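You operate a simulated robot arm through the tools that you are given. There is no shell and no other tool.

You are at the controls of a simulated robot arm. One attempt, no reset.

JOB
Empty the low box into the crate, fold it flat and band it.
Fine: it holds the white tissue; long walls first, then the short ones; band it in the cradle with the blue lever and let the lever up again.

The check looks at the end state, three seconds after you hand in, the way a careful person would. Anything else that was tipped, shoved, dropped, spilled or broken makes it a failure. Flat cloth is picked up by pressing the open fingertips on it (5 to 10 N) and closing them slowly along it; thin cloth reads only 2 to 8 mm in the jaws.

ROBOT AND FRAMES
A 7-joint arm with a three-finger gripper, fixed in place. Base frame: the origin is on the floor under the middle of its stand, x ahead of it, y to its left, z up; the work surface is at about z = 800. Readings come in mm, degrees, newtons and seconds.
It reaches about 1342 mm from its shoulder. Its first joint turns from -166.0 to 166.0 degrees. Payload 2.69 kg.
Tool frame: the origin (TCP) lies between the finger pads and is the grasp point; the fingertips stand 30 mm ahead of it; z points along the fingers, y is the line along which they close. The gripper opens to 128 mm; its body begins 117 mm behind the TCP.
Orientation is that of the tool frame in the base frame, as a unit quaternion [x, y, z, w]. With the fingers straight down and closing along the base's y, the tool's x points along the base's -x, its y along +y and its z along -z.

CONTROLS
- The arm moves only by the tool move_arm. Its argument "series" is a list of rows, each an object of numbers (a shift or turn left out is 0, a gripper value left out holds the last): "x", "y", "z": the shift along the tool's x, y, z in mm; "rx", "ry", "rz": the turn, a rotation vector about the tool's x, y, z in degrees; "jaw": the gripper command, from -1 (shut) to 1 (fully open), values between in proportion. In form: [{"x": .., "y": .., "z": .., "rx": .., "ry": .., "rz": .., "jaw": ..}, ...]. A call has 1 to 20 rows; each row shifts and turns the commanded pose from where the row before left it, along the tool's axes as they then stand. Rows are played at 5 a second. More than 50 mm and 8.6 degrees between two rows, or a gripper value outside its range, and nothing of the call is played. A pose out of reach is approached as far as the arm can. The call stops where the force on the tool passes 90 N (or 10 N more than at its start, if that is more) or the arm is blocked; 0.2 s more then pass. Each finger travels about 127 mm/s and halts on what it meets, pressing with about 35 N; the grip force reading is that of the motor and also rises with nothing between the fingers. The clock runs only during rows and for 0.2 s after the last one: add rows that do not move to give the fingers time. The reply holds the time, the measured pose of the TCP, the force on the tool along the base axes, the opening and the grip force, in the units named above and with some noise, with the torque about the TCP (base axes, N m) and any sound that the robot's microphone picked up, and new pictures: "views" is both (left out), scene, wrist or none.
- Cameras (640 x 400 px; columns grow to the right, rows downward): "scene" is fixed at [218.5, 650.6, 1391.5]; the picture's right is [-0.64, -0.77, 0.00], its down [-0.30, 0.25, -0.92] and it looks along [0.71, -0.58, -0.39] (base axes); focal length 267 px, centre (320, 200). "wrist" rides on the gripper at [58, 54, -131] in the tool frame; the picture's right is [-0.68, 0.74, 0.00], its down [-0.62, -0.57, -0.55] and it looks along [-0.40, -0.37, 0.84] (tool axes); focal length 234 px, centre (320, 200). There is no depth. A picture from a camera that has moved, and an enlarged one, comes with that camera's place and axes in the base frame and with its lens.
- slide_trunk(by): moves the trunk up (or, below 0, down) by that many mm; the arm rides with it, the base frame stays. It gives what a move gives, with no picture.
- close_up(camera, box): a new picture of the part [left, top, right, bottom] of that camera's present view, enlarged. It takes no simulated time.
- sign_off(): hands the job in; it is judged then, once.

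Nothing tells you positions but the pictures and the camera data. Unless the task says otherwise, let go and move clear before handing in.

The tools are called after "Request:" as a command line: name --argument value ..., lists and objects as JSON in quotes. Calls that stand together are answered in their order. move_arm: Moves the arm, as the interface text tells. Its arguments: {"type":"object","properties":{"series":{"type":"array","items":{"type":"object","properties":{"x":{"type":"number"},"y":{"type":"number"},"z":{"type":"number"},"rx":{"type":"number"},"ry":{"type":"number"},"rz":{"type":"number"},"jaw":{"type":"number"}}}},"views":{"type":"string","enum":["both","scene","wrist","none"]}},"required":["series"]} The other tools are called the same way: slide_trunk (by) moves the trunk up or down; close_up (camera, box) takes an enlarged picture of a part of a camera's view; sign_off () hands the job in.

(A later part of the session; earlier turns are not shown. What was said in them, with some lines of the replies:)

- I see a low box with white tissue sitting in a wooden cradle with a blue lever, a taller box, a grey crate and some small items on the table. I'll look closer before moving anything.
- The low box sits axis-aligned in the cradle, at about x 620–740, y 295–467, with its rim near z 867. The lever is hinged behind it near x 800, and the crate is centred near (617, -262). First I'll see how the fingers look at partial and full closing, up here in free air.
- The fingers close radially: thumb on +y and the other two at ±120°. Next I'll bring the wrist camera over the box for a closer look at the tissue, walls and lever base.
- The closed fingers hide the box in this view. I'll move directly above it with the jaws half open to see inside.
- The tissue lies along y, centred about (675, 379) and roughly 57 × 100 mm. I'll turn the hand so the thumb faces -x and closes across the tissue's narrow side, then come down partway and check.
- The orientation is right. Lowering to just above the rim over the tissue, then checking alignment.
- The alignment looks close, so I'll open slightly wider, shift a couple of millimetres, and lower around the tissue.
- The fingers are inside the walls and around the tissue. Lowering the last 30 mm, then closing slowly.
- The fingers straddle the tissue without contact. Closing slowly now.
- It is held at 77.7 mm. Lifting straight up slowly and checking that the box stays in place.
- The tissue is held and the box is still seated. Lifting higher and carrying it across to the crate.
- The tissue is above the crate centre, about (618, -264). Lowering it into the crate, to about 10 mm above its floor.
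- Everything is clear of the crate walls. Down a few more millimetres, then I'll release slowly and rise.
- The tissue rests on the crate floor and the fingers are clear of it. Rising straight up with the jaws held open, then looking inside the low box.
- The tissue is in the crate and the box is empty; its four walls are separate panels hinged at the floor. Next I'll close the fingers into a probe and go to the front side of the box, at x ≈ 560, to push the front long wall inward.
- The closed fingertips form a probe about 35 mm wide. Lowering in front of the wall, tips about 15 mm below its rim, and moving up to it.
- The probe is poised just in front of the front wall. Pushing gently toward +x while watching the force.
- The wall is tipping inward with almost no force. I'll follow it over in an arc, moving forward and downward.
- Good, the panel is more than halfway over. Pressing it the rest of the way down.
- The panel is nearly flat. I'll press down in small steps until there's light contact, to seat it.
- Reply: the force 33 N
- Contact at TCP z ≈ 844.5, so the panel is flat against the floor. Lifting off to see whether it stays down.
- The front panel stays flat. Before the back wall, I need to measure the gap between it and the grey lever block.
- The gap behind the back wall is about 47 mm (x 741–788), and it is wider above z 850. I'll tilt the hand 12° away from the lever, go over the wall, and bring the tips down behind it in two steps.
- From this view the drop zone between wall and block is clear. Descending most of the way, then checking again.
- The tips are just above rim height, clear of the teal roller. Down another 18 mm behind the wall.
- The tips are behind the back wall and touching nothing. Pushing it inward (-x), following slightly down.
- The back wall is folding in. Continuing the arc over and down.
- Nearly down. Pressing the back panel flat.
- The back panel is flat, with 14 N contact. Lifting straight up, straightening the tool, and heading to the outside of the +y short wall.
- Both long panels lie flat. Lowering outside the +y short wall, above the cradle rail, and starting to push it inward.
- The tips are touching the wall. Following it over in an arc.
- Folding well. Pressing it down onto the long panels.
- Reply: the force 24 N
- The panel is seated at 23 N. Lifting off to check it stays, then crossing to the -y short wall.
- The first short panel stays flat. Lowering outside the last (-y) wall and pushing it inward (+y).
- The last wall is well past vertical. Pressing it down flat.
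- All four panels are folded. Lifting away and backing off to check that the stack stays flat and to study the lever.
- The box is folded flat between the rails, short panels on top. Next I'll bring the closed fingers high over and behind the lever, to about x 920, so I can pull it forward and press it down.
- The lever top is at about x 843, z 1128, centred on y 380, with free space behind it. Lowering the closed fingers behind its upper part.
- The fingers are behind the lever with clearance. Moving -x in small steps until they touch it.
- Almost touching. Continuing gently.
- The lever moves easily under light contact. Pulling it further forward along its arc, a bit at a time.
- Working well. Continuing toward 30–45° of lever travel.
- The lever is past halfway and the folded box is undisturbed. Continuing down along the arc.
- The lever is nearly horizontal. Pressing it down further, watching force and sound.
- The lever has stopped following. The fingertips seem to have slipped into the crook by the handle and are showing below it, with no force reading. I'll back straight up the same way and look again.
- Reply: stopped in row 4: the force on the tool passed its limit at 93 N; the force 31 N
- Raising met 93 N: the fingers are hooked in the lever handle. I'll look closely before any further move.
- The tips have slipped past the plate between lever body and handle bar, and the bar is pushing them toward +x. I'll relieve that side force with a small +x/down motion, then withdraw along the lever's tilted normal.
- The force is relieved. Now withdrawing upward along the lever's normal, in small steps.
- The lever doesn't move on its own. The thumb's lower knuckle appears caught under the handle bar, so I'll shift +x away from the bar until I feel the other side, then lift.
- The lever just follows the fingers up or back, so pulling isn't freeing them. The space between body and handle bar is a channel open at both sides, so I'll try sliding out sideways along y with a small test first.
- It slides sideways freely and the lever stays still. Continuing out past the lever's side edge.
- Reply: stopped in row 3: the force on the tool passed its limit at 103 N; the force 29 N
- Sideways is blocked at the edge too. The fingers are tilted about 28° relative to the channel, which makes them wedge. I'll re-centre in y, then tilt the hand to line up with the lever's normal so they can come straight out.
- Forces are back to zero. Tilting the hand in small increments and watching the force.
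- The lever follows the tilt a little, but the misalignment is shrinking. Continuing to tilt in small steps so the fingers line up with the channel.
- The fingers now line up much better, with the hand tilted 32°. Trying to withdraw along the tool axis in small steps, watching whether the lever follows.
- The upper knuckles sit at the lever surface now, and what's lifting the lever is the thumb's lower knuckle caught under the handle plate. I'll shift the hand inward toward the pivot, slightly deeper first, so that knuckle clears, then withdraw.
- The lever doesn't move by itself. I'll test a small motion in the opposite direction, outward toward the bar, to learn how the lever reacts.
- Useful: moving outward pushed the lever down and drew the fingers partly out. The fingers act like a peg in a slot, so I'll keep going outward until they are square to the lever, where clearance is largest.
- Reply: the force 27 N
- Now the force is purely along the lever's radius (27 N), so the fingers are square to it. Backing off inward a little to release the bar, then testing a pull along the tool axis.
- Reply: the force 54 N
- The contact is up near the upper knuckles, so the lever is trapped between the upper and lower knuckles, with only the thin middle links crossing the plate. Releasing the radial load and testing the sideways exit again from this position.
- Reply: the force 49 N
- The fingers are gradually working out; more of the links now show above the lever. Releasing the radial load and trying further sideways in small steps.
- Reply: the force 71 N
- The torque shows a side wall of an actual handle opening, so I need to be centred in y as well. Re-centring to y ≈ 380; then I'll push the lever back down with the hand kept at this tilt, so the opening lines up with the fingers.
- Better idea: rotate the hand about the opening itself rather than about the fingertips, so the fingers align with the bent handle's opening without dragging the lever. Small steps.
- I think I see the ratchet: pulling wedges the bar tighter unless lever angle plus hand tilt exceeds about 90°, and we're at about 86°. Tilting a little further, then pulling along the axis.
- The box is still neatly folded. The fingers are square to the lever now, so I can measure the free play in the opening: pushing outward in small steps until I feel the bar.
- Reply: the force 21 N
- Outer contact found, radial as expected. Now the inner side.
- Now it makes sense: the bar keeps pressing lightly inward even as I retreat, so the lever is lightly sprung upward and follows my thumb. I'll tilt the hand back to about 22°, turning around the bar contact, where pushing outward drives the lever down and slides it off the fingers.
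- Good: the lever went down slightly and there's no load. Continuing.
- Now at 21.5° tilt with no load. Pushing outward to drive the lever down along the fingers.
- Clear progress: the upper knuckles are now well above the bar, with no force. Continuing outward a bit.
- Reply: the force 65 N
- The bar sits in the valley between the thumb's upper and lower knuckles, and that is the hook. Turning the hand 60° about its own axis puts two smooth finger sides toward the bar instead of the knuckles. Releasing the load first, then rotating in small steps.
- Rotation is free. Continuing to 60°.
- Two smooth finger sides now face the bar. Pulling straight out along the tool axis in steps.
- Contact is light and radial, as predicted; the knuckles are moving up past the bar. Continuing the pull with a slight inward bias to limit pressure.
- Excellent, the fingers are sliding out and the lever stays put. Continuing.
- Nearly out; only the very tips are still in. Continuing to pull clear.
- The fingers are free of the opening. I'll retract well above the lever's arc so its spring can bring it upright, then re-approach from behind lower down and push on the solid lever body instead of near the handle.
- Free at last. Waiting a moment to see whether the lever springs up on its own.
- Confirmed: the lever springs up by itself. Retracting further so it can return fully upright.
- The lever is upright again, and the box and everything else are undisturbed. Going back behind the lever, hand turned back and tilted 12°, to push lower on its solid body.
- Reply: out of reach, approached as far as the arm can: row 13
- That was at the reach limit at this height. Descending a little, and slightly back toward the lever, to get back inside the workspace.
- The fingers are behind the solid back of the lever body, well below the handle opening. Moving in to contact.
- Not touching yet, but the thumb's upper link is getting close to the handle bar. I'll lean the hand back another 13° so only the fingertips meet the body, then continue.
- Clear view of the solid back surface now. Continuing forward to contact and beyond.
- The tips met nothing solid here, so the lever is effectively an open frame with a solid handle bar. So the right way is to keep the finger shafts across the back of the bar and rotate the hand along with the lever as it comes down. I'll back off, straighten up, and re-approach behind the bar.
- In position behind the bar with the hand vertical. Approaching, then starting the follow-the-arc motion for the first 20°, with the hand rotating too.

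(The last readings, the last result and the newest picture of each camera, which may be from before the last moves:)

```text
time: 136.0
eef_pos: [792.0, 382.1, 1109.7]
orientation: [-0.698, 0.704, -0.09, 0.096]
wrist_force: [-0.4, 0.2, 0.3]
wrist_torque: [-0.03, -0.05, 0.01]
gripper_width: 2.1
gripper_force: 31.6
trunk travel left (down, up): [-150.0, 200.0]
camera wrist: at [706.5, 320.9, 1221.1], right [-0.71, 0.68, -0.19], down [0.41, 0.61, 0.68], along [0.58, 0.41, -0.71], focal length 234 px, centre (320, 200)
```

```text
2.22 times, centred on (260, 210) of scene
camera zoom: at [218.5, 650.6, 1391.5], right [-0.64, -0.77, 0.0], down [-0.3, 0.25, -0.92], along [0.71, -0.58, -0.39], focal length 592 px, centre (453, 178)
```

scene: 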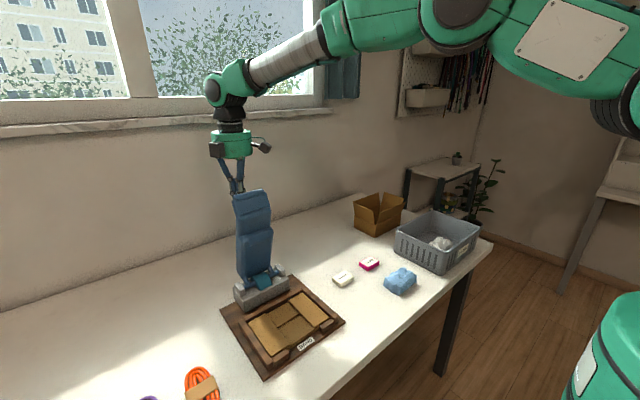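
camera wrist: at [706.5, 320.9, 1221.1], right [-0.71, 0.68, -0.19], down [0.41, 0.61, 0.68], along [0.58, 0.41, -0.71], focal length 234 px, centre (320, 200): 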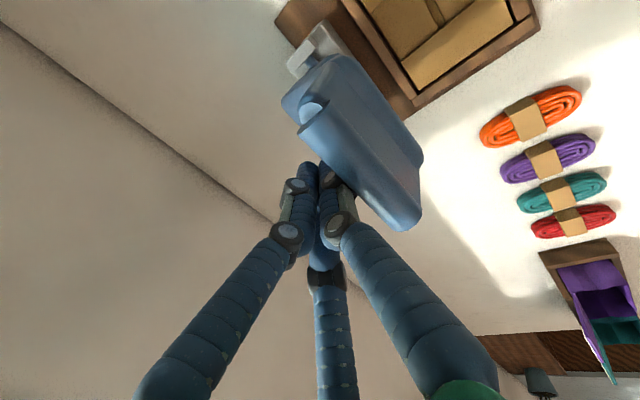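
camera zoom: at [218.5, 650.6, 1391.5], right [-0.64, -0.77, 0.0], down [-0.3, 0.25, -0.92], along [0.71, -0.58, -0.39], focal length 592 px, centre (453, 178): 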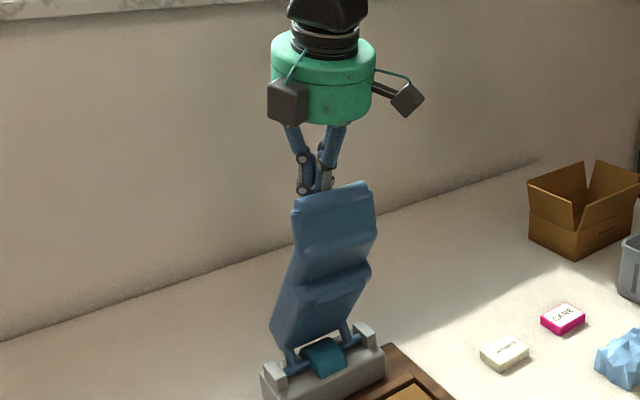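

The hand and lever move together well. Continuing to about 50°.

Request:
move_arm --series '[{"y": 10.7, "z": -0.4, "rx": 1.875}, {"y": 10.7, "z": -0.7, "rx": 1.875}, {"y": 10.7, "z": -1.1, "rx": 1.875}, {"y": 10.6, "z": -1.4, "rx": 1.875}, {"y": 10.6, "z": 0.1, "rx": 1.875}, {"y": 10.6, "z": -0.3, "rx": 1.875}, {"y": 10.6, "z": -0.6, "rx": 1.875}, {"y": 10.6, "z": -1.0, "rx": 1.875}, {"y": 10.6, "z": 0.6, "rx": 1.875}, {"y": 10.6, "z": 0.25, "rx": 1.875}, {"y": 10.6, "z": -0.1, "rx": 1.875}, {"y": 10.6, "z": -0.4, "rx": 1.875}, {}]' --views "wrist"

Request:
close_up --camera "scene" --box '[210, 150, 350, 330]'

```text
time: 138.8
eef_pos: [675.8, 381.4, 1059.2]
orientation: [-0.666, 0.672, -0.226, 0.231]
wrist_force: [-0.2, 1.0, 0.8]
wrist_torque: [-0.01, -0.01, -0.03]
gripper_width: 2.1
gripper_force: 31.0
trunk travel left (down, up): [-150.0, 200.0]
camera wrist: at [553.6, 322.6, 1129.8], right [-0.58, 0.68, -0.44], down [0.12, 0.61, 0.79], along [0.81, 0.4, -0.43], focal length 234 px, centre (320, 200)
```

wrist: 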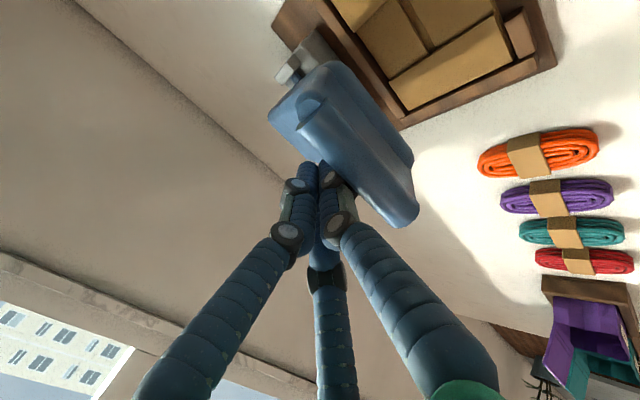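

```text
2.22 times, centred on (280, 240) of scene
camera zoom: at [218.5, 650.6, 1391.5], right [-0.64, -0.77, 0.0], down [-0.3, 0.25, -0.92], along [0.71, -0.58, -0.39], focal length 592 px, centre (409, 111)
```

zoom: 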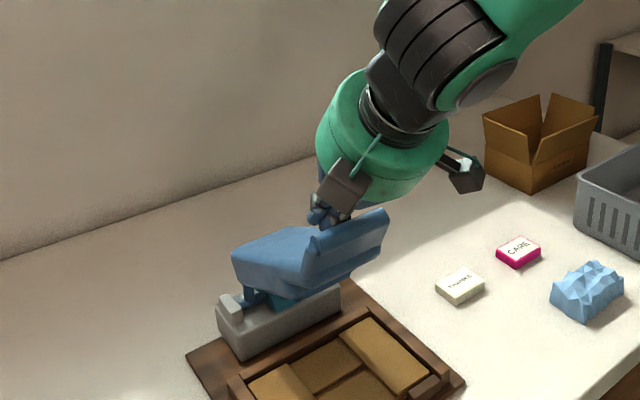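

Working very well. Continuing to about 70°.

Request:
move_arm --series '[{"y": 10.5, "z": 1.0, "rx": 1.875}, {"y": 10.6, "z": 0.7, "rx": 1.875}, {"y": 10.6, "z": 0.35, "rx": 1.875}, {"y": 10.6, "z": 0, "rx": 1.875}, {"y": 10.4, "z": 1.5, "rx": 1.875}, {"y": 10.4, "z": 1.2, "rx": 1.875}, {"y": 10.5, "z": 0.9, "rx": 1.875}, {"y": 10.5, "z": 0.5, "rx": 1.875}, {}]' --views "both"

Request:
close_up --camera "scene" --box '[210, 180, 350, 360]'

```text
time: 140.8
eef_pos: [618.7, 382.4, 997.0]
orientation: [-0.63, 0.637, -0.313, 0.316]
wrist_force: [-0.7, 0.2, 0.7]
wrist_torque: [0.01, 0.02, -0.04]
gripper_width: 2.3
gripper_force: 31.7
trunk travel left (down, up): [-150.0, 200.0]
camera wrist: at [483.7, 323.3, 1033.4], right [-0.44, 0.68, -0.58], down [-0.09, 0.61, 0.79], along [0.89, 0.4, -0.21], focal length 234 px, centre (320, 200)
```

scene: 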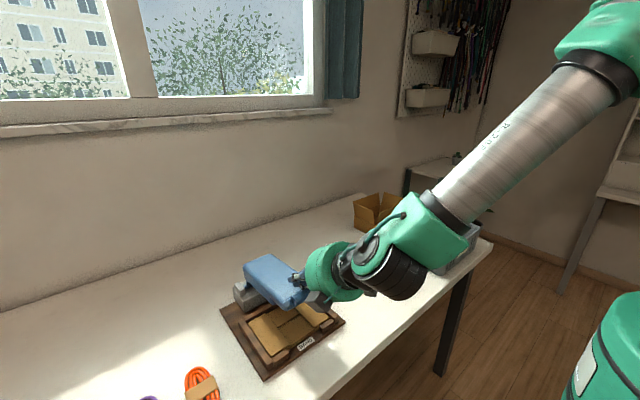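
wrist: 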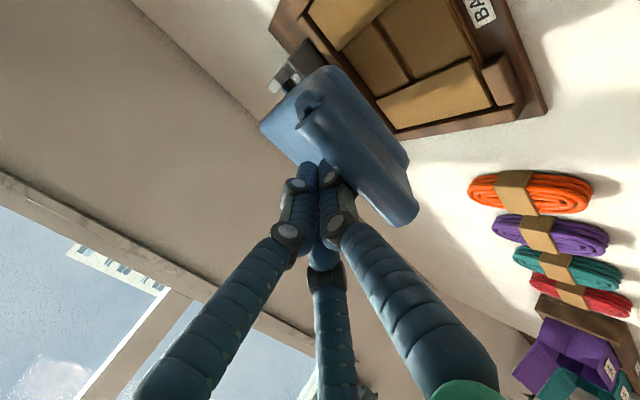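

```text
2.22 times, centred on (280, 270) of scene
camera zoom: at [218.5, 650.6, 1391.5], right [-0.64, -0.77, 0.0], down [-0.3, 0.25, -0.92], along [0.71, -0.58, -0.39], focal length 592 px, centre (409, 44)
```

zoom: 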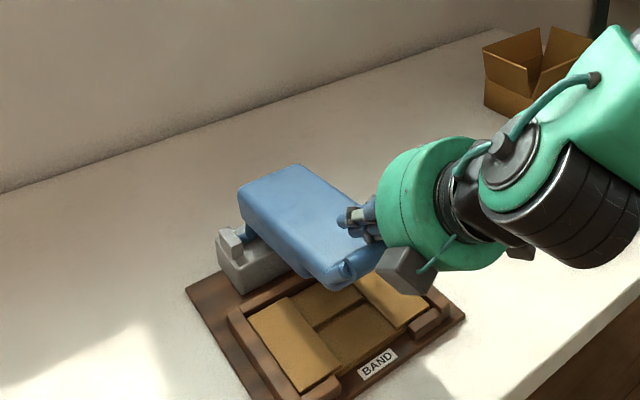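

The lever is about 70° down, the box clear, and the arm well above the table. Continuing more slowly now, watching force and sound.

Request:
move_arm --series '[{"y": 10.3, "z": 2.0, "rx": 1.875}, {"y": 10.3, "z": 1.7, "rx": 1.875}, {"y": 10.4, "z": 1.4, "rx": 1.875}, {"y": 10.4, "z": 1.0, "rx": 1.875}, {}]' --views "wrist"

Request:
close_up --camera "scene" --box '[210, 200, 350, 380]'

```text
time: 142.0
eef_pos: [601.2, 383.2, 959.6]
orientation: [-0.608, 0.614, -0.354, 0.357]
wrist_force: [0.3, 0.7, 0.6]
wrist_torque: [0.03, 0.01, -0.03]
gripper_width: 2.4
gripper_force: 31.7
trunk travel left (down, up): [-150.0, 200.0]
camera wrist: at [461.7, 324.5, 977.3], right [-0.36, 0.68, -0.63], down [-0.19, 0.61, 0.77], along [0.91, 0.4, -0.09], focal length 234 px, centre (320, 200)
```

wrist: 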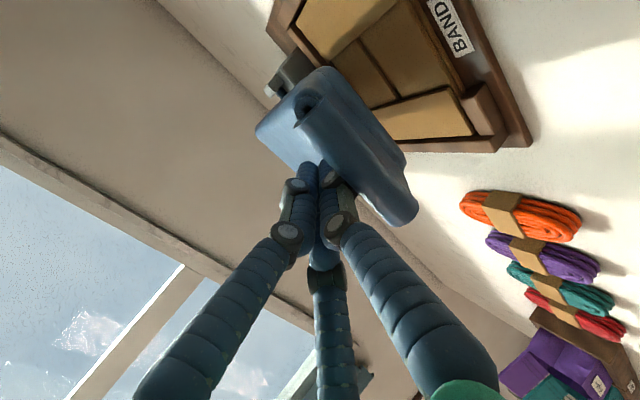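

```text
2.22 times, centred on (280, 290) of scene
camera zoom: at [218.5, 650.6, 1391.5], right [-0.64, -0.77, 0.0], down [-0.3, 0.25, -0.92], along [0.71, -0.58, -0.39], focal length 592 px, centre (409, 0)
```

zoom: 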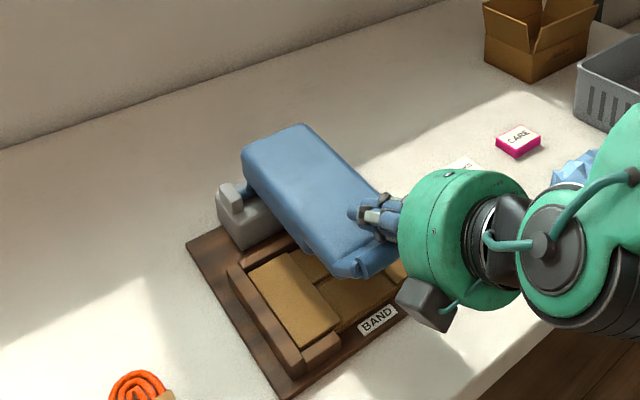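

Request:
move_arm --series '[{"y": 10.1, "z": 2.4, "rx": 1.875}, {"y": 10.2, "z": 2.1, "rx": 1.875}, {"y": 10.3, "z": 1.8, "rx": 1.5}, {}]' --views "wrist"

Request:
close_up --camera "scene" --box '[210, 200, 350, 380]'

```text
time: 143.0
eef_pos: [591.6, 383.8, 928.8]
orientation: [-0.59, 0.599, -0.381, 0.384]
wrist_force: [0.1, 0.7, 0.1]
wrist_torque: [0.02, 0.03, -0.01]
gripper_width: 1.8
gripper_force: 31.3
trunk travel left (down, up): [-150.0, 200.0]
camera wrist: at [451.3, 325.6, 933.8], right [-0.3, 0.68, -0.66], down [-0.26, 0.61, 0.75], along [0.92, 0.4, -0.01], focal length 234 px, centre (320, 200)
```

wrist: 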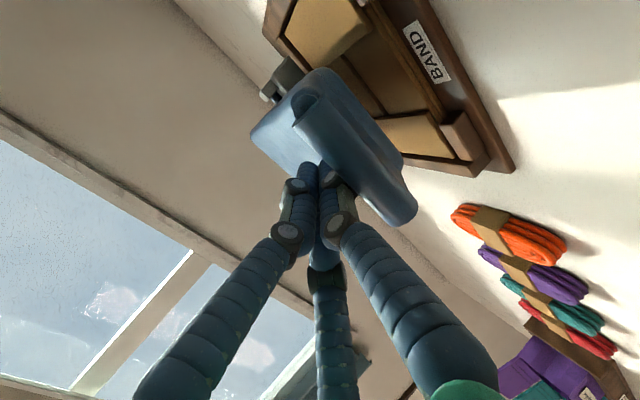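

```text
2.22 times, centred on (280, 290) of scene
camera zoom: at [218.5, 650.6, 1391.5], right [-0.64, -0.77, 0.0], down [-0.3, 0.25, -0.92], along [0.71, -0.58, -0.39], focal length 592 px, centre (409, 0)
```

zoom: 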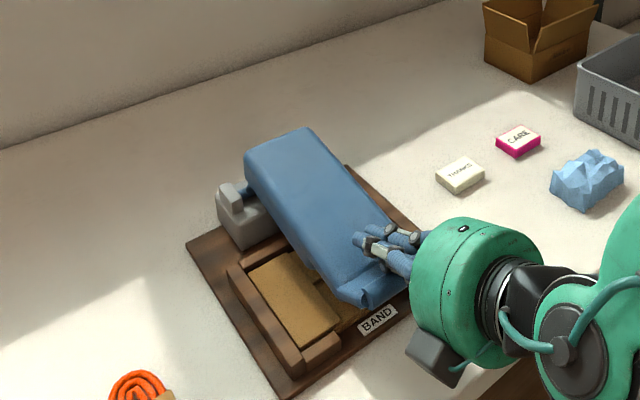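

Request:
move_arm --series '[{"y": 8.8, "z": 2.5, "rx": 0.6}, {"y": 8.8, "z": 2.7, "rx": 0.6}, {}]' --views "wrist"

Request:
close_up --camera "scene" --box '[210, 200, 350, 380]'

```text
time: 143.8
eef_pos: [591.2, 383.4, 910.9]
orientation: [-0.586, 0.594, -0.388, 0.39]
wrist_force: [1.0, -0.4, 0.4]
wrist_torque: [-0.02, -0.01, -0.04]
gripper_width: 2.0
gripper_force: 31.2
trunk travel left (down, up): [-150.0, 200.0]
camera wrist: at [449.5, 325.5, 913.4], right [-0.29, 0.68, -0.67], down [-0.28, 0.61, 0.74], along [0.92, 0.4, 0.01], focal length 234 px, centre (320, 200)
```

wrist: 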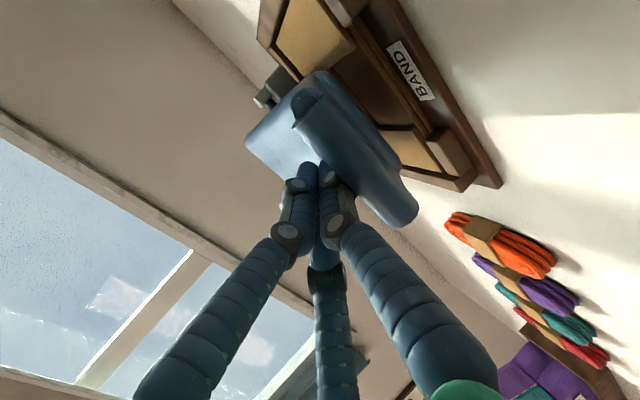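

```text
2.22 times, centred on (280, 290) of scene
camera zoom: at [218.5, 650.6, 1391.5], right [-0.64, -0.77, 0.0], down [-0.3, 0.25, -0.92], along [0.71, -0.58, -0.39], focal length 592 px, centre (409, 0)
```

zoom: 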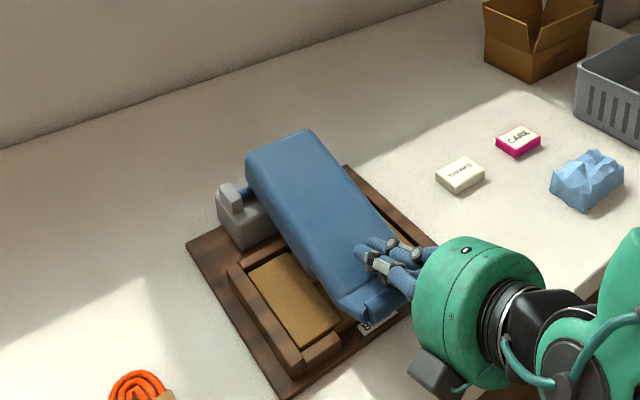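

Request:
move_arm --series '[{"y": 8, "z": 3.0, "rx": 0.5}, {"y": 8, "z": 3.2, "rx": 0.5}, {}]' --views "wrist"

Request:
close_up --camera "scene" --box '[210, 200, 350, 380]'

```text
time: 144.6
eef_pos: [589.9, 384.1, 892.8]
orientation: [-0.584, 0.591, -0.392, 0.395]
wrist_force: [0.8, 0.9, 0.3]
wrist_torque: [-0.01, 0.01, -0.02]
gripper_width: 2.0
gripper_force: 31.9
trunk travel left (down, up): [-150.0, 200.0]
camera wrist: at [449.4, 325.7, 893.7], right [-0.27, 0.68, -0.68], down [-0.29, 0.61, 0.74], along [0.92, 0.4, 0.03], focal length 234 px, centre (320, 200)
```

wrist: 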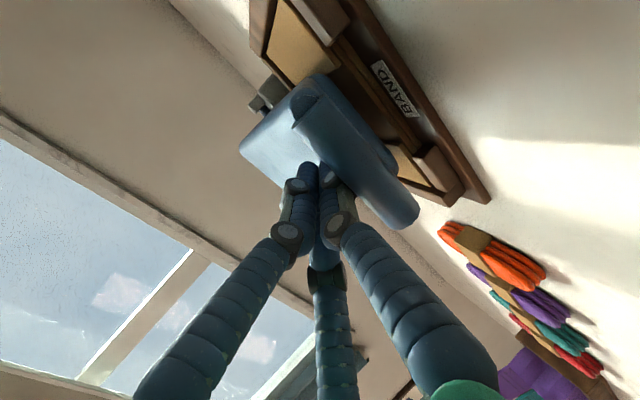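

```text
2.22 times, centred on (280, 290) of scene
camera zoom: at [218.5, 650.6, 1391.5], right [-0.64, -0.77, 0.0], down [-0.3, 0.25, -0.92], along [0.71, -0.58, -0.39], focal length 592 px, centre (409, 0)
```

zoom: 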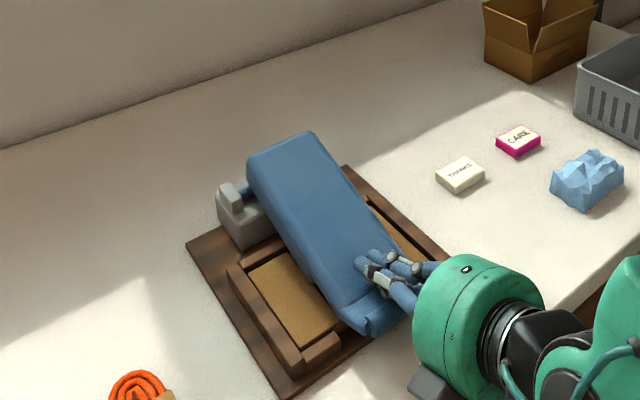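

Request:
move_arm --series '[{"y": 6, "z": 2.7, "rx": 0.4}, {"y": 6, "z": 2.8, "rx": 0.4}, {}]' --views "wrist"

Request:
close_up --camera "scene" --box '[220, 220, 340, 370]'

```text
time: 145.4
eef_pos: [589.5, 384.2, 881.3]
orientation: [-0.581, 0.588, -0.397, 0.399]
wrist_force: [0.4, 0.5, 0.3]
wrist_torque: [0.02, -0.03, 0.01]
gripper_width: 2.1
gripper_force: 31.7
trunk travel left (down, up): [-150.0, 200.0]
camera wrist: at [449.7, 325.5, 878.8], right [-0.27, 0.68, -0.68], down [-0.3, 0.61, 0.73], along [0.92, 0.4, 0.04], focal length 234 px, centre (320, 200)
```

wrist: 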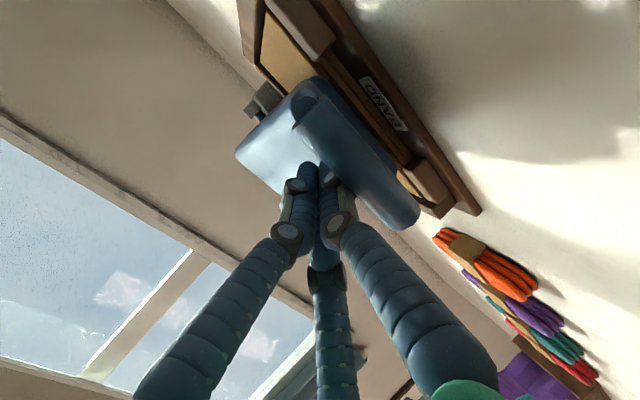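

```text
2.67 times, centred on (280, 295) of scene
camera zoom: at [218.5, 650.6, 1391.5], right [-0.64, -0.77, 0.0], down [-0.3, 0.25, -0.92], along [0.71, -0.58, -0.39], focal length 711 px, centre (427, -53)
```

zoom: 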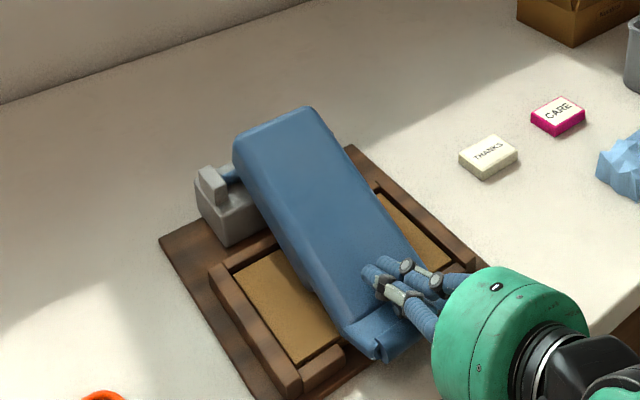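

Request:
move_arm --series '[{"y": 5, "z": 2.3, "rx": 0.4}, {"y": 5, "z": 2.3, "rx": 0.4}, {}]' --views "wrist"

Request:
close_up --camera "scene" --box '[220, 220, 340, 370]'

```text
time: 146.2
eef_pos: [592.0, 385.9, 873.7]
orientation: [-0.575, 0.585, -0.402, 0.407]
wrist_force: [4.8, -4.1, 44.7]
wrist_torque: [-0.05, 1.28, 0.13]
gripper_width: 2.1
gripper_force: 31.6
trunk travel left (down, up): [-150.0, 200.0]
camera wrist: at [451.8, 327.0, 869.6], right [-0.25, 0.69, -0.68], down [-0.31, 0.61, 0.73], along [0.92, 0.4, 0.06], focal length 234 px, centre (320, 200)
```

wrist: 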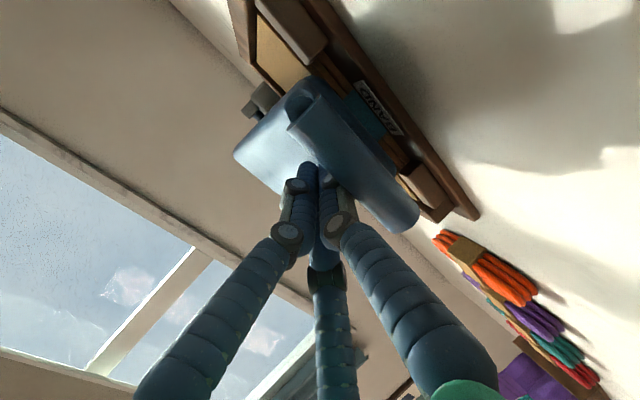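

```text
2.67 times, centred on (280, 295) of scene
camera zoom: at [218.5, 650.6, 1391.5], right [-0.64, -0.77, 0.0], down [-0.3, 0.25, -0.92], along [0.71, -0.58, -0.39], focal length 711 px, centre (427, -53)
```

zoom: 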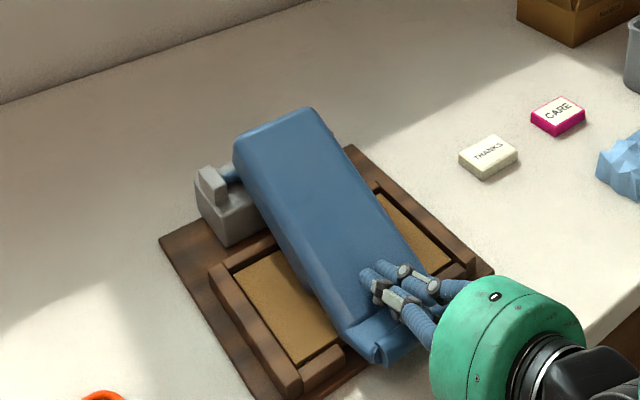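

44.7 N upward: the lever has reached the box. I can see something teal at the front edge of the box, so I'll zoom in.

Request:
close_up --camera "wrist" --box '[230, 0, 480, 220]'

Request:
close_up --camera "scene" --box '[240, 260, 320, 350]'

```text
1.82 times, centred on (355, 110) of wrist
camera zoom: at [451.8, 327.0, 869.6], right [-0.25, 0.69, -0.68], down [-0.31, 0.61, 0.73], along [0.92, 0.4, 0.06], focal length 426 px, centre (256, 364)
```

zoom: 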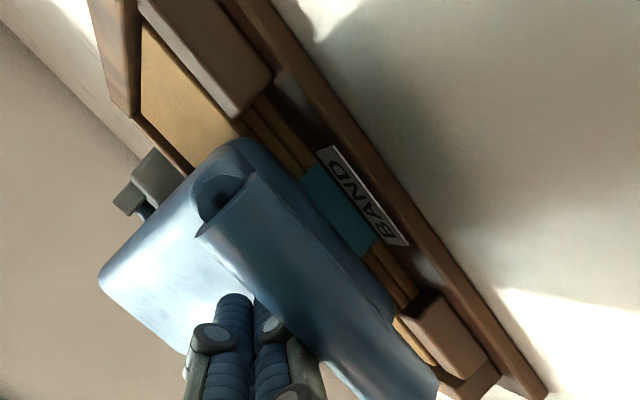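

```text
4.44 times, centred on (280, 305) of scene
camera zoom: at [218.5, 650.6, 1391.5], right [-0.64, -0.77, 0.0], down [-0.3, 0.25, -0.92], along [0.71, -0.58, -0.39], focal length 1185 px, centre (498, -267)
```

zoom: 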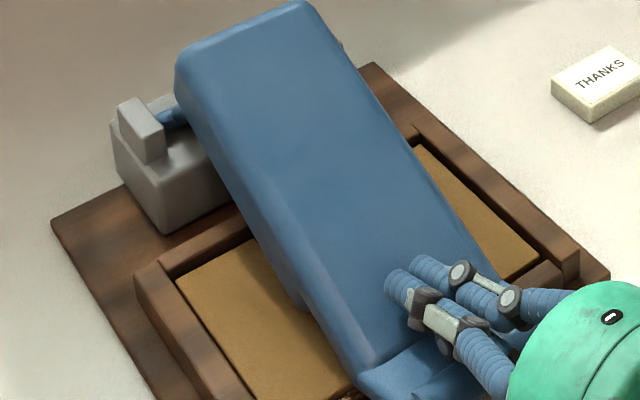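

A teal band is now across the box front. Holding the press briefly, then letting the lever rise with the hand along the same path.

Request:
move_arm --series '[{}, {}, {"y": -4, "z": -1.5, "rx": -0.3}, {"y": -8, "z": -3.6, "rx": -0.3}, {"y": -8.7, "z": -4, "rx": -0.3}, {"y": -8.7, "z": -4, "rx": -0.3}, {"y": -8.7, "z": -4, "rx": -0.3}, {}]' --views "wrist"

Request:
close_up --camera "scene" --box '[220, 220, 340, 370]'

```text
time: 148.0
eef_pos: [588.1, 383.3, 910.9]
orientation: [-0.583, 0.591, -0.393, 0.396]
wrist_force: [0.4, -0.9, 0.8]
wrist_torque: [-0.03, 0.01, 0.03]
gripper_width: 2.2
gripper_force: 31.3
trunk travel left (down, up): [-150.0, 200.0]
camera wrist: at [447.0, 324.7, 910.3], right [-0.27, 0.68, -0.68], down [-0.29, 0.61, 0.74], along [0.92, 0.4, 0.03], focal length 234 px, centre (320, 200)
```

wrist: 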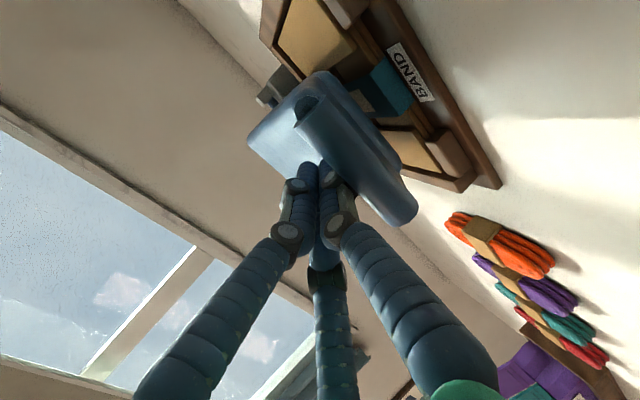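

```text
2.67 times, centred on (280, 295) of scene
camera zoom: at [218.5, 650.6, 1391.5], right [-0.64, -0.77, 0.0], down [-0.3, 0.25, -0.92], along [0.71, -0.58, -0.39], focal length 711 px, centre (427, -53)
```

zoom: 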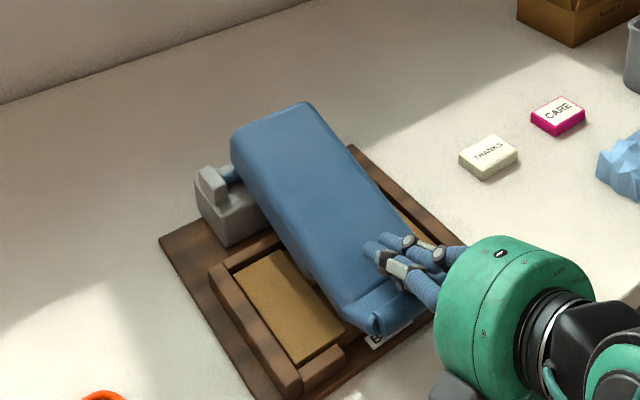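

The band stays on the box and the lever rises with my hand. Continuing the controlled release.

Request:
move_arm --series '[{"y": -9, "z": -3.8, "rx": -0.1}, {"y": -10.4, "z": -1.1, "rx": -1.875}, {"y": -10.3, "z": -1.4, "rx": -1.875}, {"y": -10.3, "z": -1.8, "rx": -1.875}, {"y": -10.2, "z": -2.1, "rx": -1.875}, {"y": -10.4, "z": -0.7, "rx": -1.875}, {"y": -10.4, "z": -1.0, "rx": -1.875}, {"y": -10.4, "z": -1.4, "rx": -1.875}, {"y": -10.3, "z": -1.7, "rx": -1.875}, {}]' --views "wrist"

Request:
close_up --camera "scene" --box '[210, 180, 350, 360]'

```text
time: 150.2
eef_pos: [617.8, 381.7, 997.8]
orientation: [-0.631, 0.637, -0.311, 0.315]
wrist_force: [-0.2, -0.3, -0.1]
wrist_torque: [0.0, -0.03, 0.02]
gripper_width: 1.9
gripper_force: 31.6
trunk travel left (down, up): [-150.0, 200.0]
camera wrist: at [482.0, 323.9, 1034.6], right [-0.44, 0.68, -0.58], down [-0.09, 0.61, 0.79], along [0.89, 0.4, -0.21], focal length 234 px, centre (320, 200)
```

wrist: 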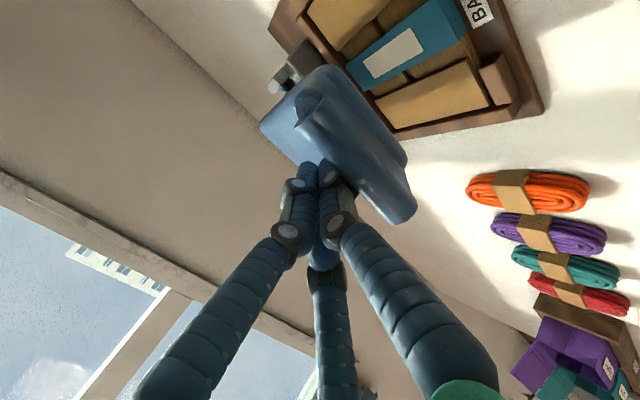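

```text
2.22 times, centred on (280, 270) of scene
camera zoom: at [218.5, 650.6, 1391.5], right [-0.64, -0.77, 0.0], down [-0.3, 0.25, -0.92], along [0.71, -0.58, -0.39], focal length 592 px, centre (409, 44)
```

zoom: 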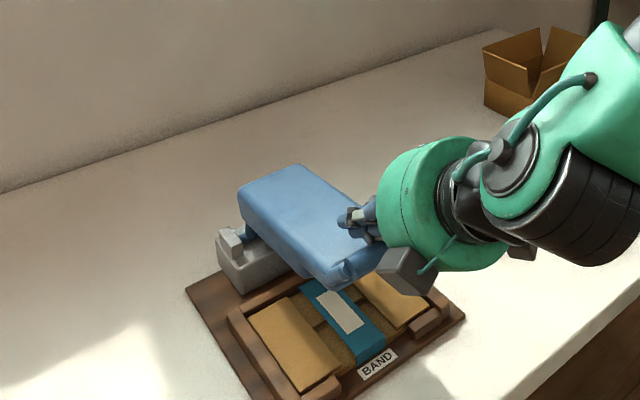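

The box is banded: a teal band with a label runs across it. Continuing to bring the lever up.

Request:
move_arm --series '[{"y": -10.5, "z": -0.2, "rx": -1.875}, {"y": -10.5, "z": -0.5, "rx": -1.875}, {"y": -10.5, "z": -0.9, "rx": -1.875}, {"y": -10.4, "z": -1.2, "rx": -1.875}, {"y": -10.6, "z": 0.4, "rx": -1.875}, {"y": -10.6, "z": 0, "rx": -1.875}, {"y": -10.6, "z": -0.35, "rx": -1.875}, {"y": -10.6, "z": -0.7, "rx": -1.875}, {"y": -10.55, "z": 0.8, "rx": -1.875}, {"y": -10.6, "z": 0.4, "rx": -1.875}, {"y": -10.6, "z": 0.1, "rx": -1.875}, {"y": -10.6, "z": -0.25, "rx": -1.875}, {}]' --views "wrist"

Request:
close_up --camera "scene" --box '[200, 130, 340, 310]'

```text
time: 153.0
eef_pos: [712.1, 381.2, 1084.3]
orientation: [-0.679, 0.686, -0.181, 0.185]
wrist_force: [-0.1, 0.1, -0.2]
wrist_torque: [0.0, 0.03, 0.02]
gripper_width: 2.0
gripper_force: 31.4
trunk travel left (down, up): [-150.0, 200.0]
camera wrist: at [599.3, 322.0, 1170.7], right [-0.63, 0.68, -0.36], down [0.22, 0.61, 0.76], along [0.74, 0.4, -0.53], focal length 234 px, centre (320, 200)
```

wrist: 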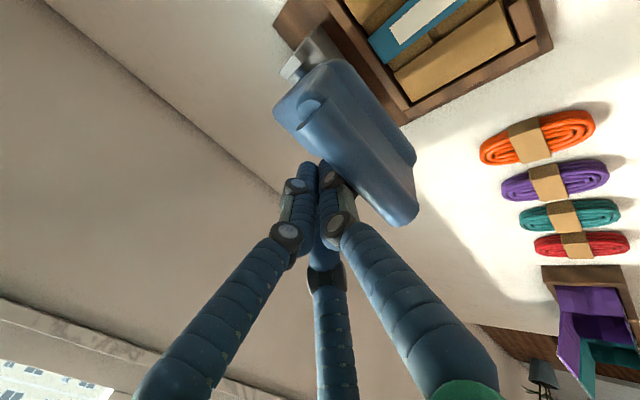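

```text
2.22 times, centred on (270, 220) of scene
camera zoom: at [218.5, 650.6, 1391.5], right [-0.64, -0.77, 0.0], down [-0.3, 0.25, -0.92], along [0.71, -0.58, -0.39], focal length 592 px, centre (431, 156)
```

zoom: 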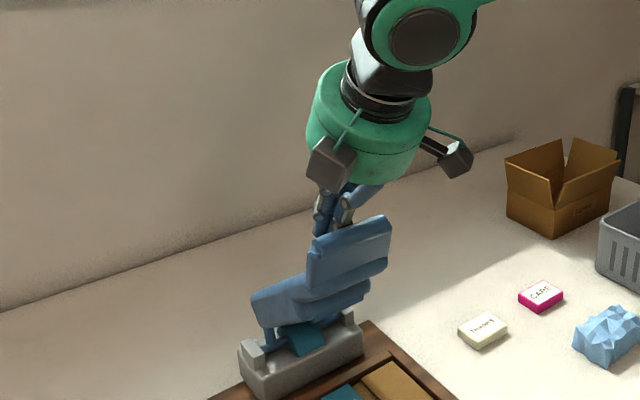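

Good. Bringing it the rest of the way to upright.

Request:
move_arm --series '[{"y": -10.6, "z": 1.3, "rx": -1.875}, {"y": -10.6, "z": 1.0, "rx": -1.875}, {"y": -10.6, "z": 0.6, "rx": -1.875}, {"y": -10.6, "z": 0.3, "rx": -1.875}, {"y": -10.6, "z": 1.8, "rx": -1.875}, {"y": -10.6, "z": 1.4, "rx": -1.875}, {"y": -10.7, "z": 1.1, "rx": -1.875}, {"y": -10.7, "z": 0.7, "rx": -1.875}, {"y": -10.5, "z": 2.3, "rx": -1.875}, {"y": -10.6, "z": 1.9, "rx": -1.875}, {"y": -10.6, "z": 1.6, "rx": -1.875}, {"y": -10.7, "z": 1.2, "rx": -1.875}, {"y": -10.4, "z": 2.8, "rx": -1.875}, {"y": -10.5, "z": 2.4, "rx": -1.875}, {"y": -10.6, "z": 2.1, "rx": -1.875}, {"y": -10.6, "z": 1.7, "rx": -1.875}, {}]' --views "wrist"

Request:
close_up --camera "scene" --box '[190, 120, 330, 300]'

```text
time: 156.6
eef_pos: [877.8, 380.3, 1106.7]
orientation: [-0.705, 0.709, 0.004, 0.003]
wrist_force: [0.5, -0.6, -0.2]
wrist_torque: [0.0, 0.05, -0.01]
gripper_width: 1.8
gripper_force: 31.8
trunk travel left (down, up): [-150.0, 200.0]
camera wrist: at [824.8, 320.6, 1238.3], right [-0.73, 0.68, 0.01], down [0.57, 0.61, 0.55], along [0.37, 0.41, -0.83], focal length 234 px, centre (320, 200)
```

wrist: 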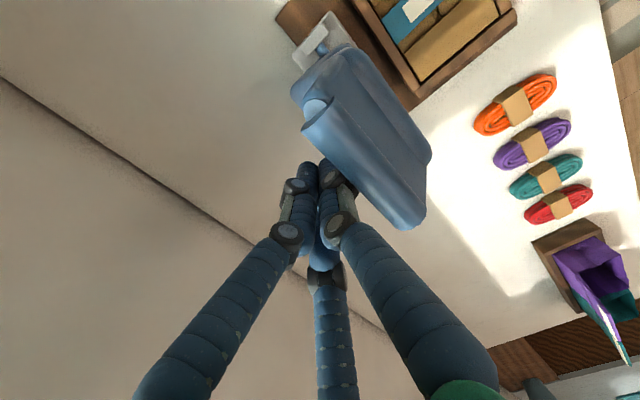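

```text
2.22 times, centred on (260, 210) of scene
camera zoom: at [218.5, 650.6, 1391.5], right [-0.64, -0.77, 0.0], down [-0.3, 0.25, -0.92], along [0.71, -0.58, -0.39], focal length 592 px, centre (453, 178)
```

zoom: 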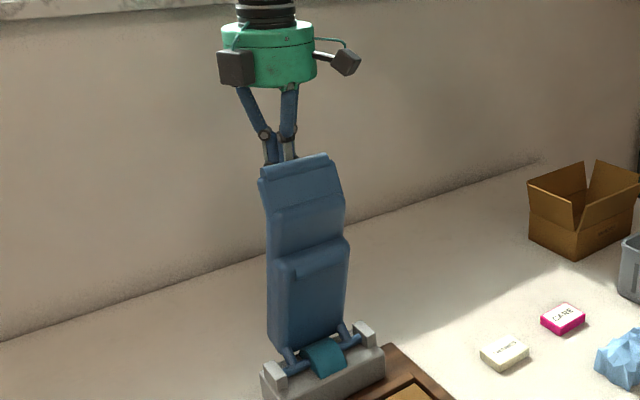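

The lever is upright. Backing off behind it, rising clear, and moving away over the table to check everything.

Request:
move_arm --series '[{"y": -10}, {"y": -12}, {"z": -30}, {"z": -40}, {"z": -40}, {"z": -40}, {}, {"y": 40, "x": 20}, {"y": 40, "x": 25}, {"y": 40, "x": 25}, {"y": 40, "x": 25}, {"y": 40, "x": 25}, {"y": 40, "x": 25}, {"y": 20, "x": 25}, {}]' --views "both"

Request:
close_up --camera "scene" --box '[200, 170, 360, 370]'

Request:
close_up --camera "scene" --box '[215, 260, 355, 380]'

Request:
close_up --camera "scene" --box '[320, 180, 500, 300]'

```text
time: 159.8
eef_pos: [637.7, 209.9, 1256.4]
orientation: [-0.705, 0.709, 0.004, 0.004]
wrist_force: [0.7, -0.4, -0.6]
wrist_torque: [0.04, -0.01, -0.01]
gripper_width: 2.2
gripper_force: 31.4
trunk travel left (down, up): [-150.0, 200.0]
camera wrist: at [584.8, 148.8, 1386.9], right [-0.73, 0.68, 0.01], down [0.57, 0.61, 0.55], along [0.37, 0.41, -0.83], focal length 234 px, centre (320, 200)
```

scene: 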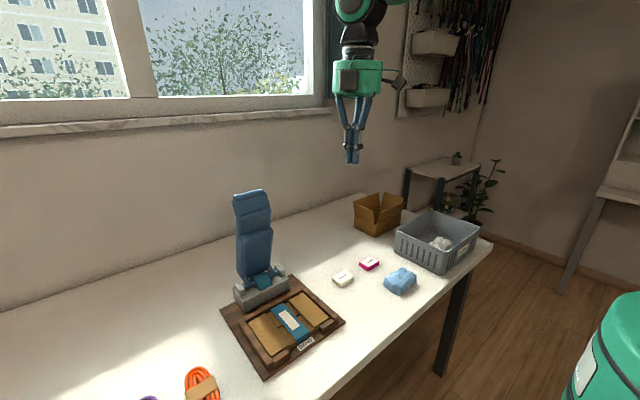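
wrist: 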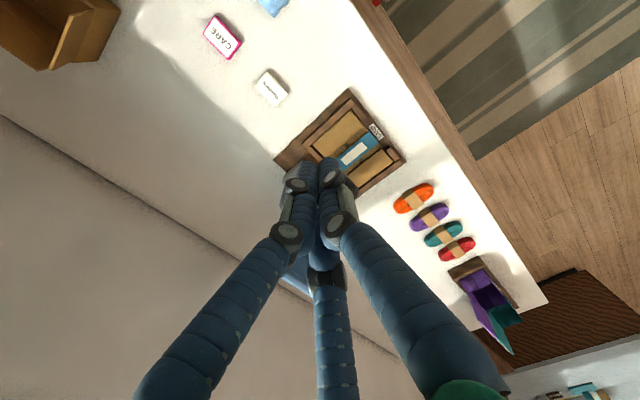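

```text
2.00 times, centred on (280, 270) of scene
camera zoom: at [218.5, 650.6, 1391.5], right [-0.64, -0.77, 0.0], down [-0.3, 0.25, -0.92], along [0.71, -0.58, -0.39], focal length 533 px, centre (400, 60)
```

zoom: 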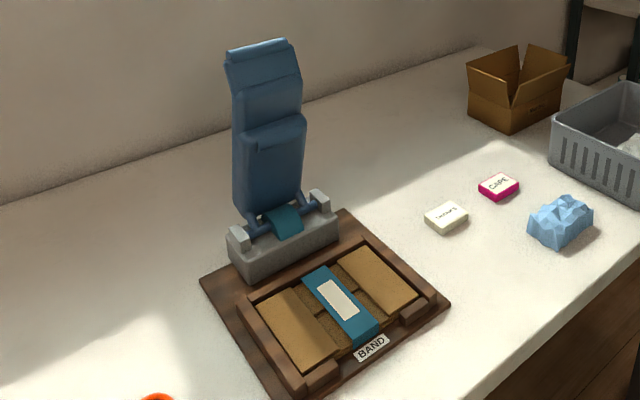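

```text
3.33 times, centred on (285, 320) of scene
camera zoom: at [218.5, 650.6, 1391.5], right [-0.64, -0.77, 0.0], down [-0.3, 0.25, -0.92], along [0.71, -0.58, -0.39], focal length 888 px, centre (437, -200)
```

zoom: 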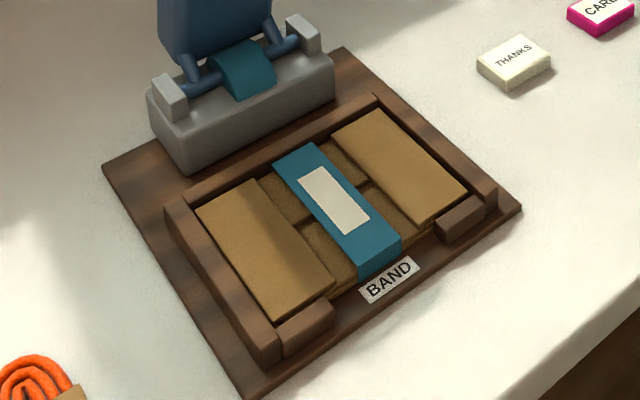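

```text
3.33 times, centred on (410, 240) of scene
camera zoom: at [218.5, 650.6, 1391.5], right [-0.64, -0.77, 0.0], down [-0.3, 0.25, -0.92], along [0.71, -0.58, -0.39], focal length 888 px, centre (20, 67)
```

zoom: 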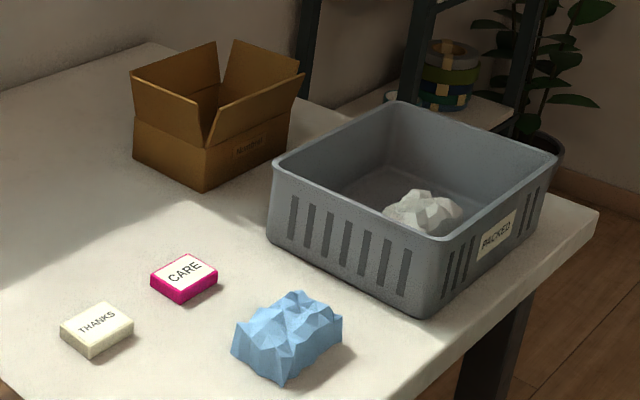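

The box is folded flat with the teal band across it, still in the cradle, and the lever is upright. The white tissue is in the crate, and the other items sit where they were. The arm is clear, so I'm handing in.

Request:
sign_off

```text
The job is handed in.
```

The white tissue is in the crate. The low box is folded flat, long walls first and then the short ones, and it's banded in the cradle. The blue lever is back upright, and the arm is empty and clear. The job is handed in; no verdict has come back yet.

The first pull on the lever went wrong: the fingers slipped through the lever's handle opening and got caught. The arm stopped twice at its force limit, at 93 N and 103 N, while I worked them free.

I then pressed the lever down from behind its handle bar, and that put the band on. In the last pictures the lever looks undamaged. The blue tissue, the THANKS and CARE blocks and the other box look unmoved.
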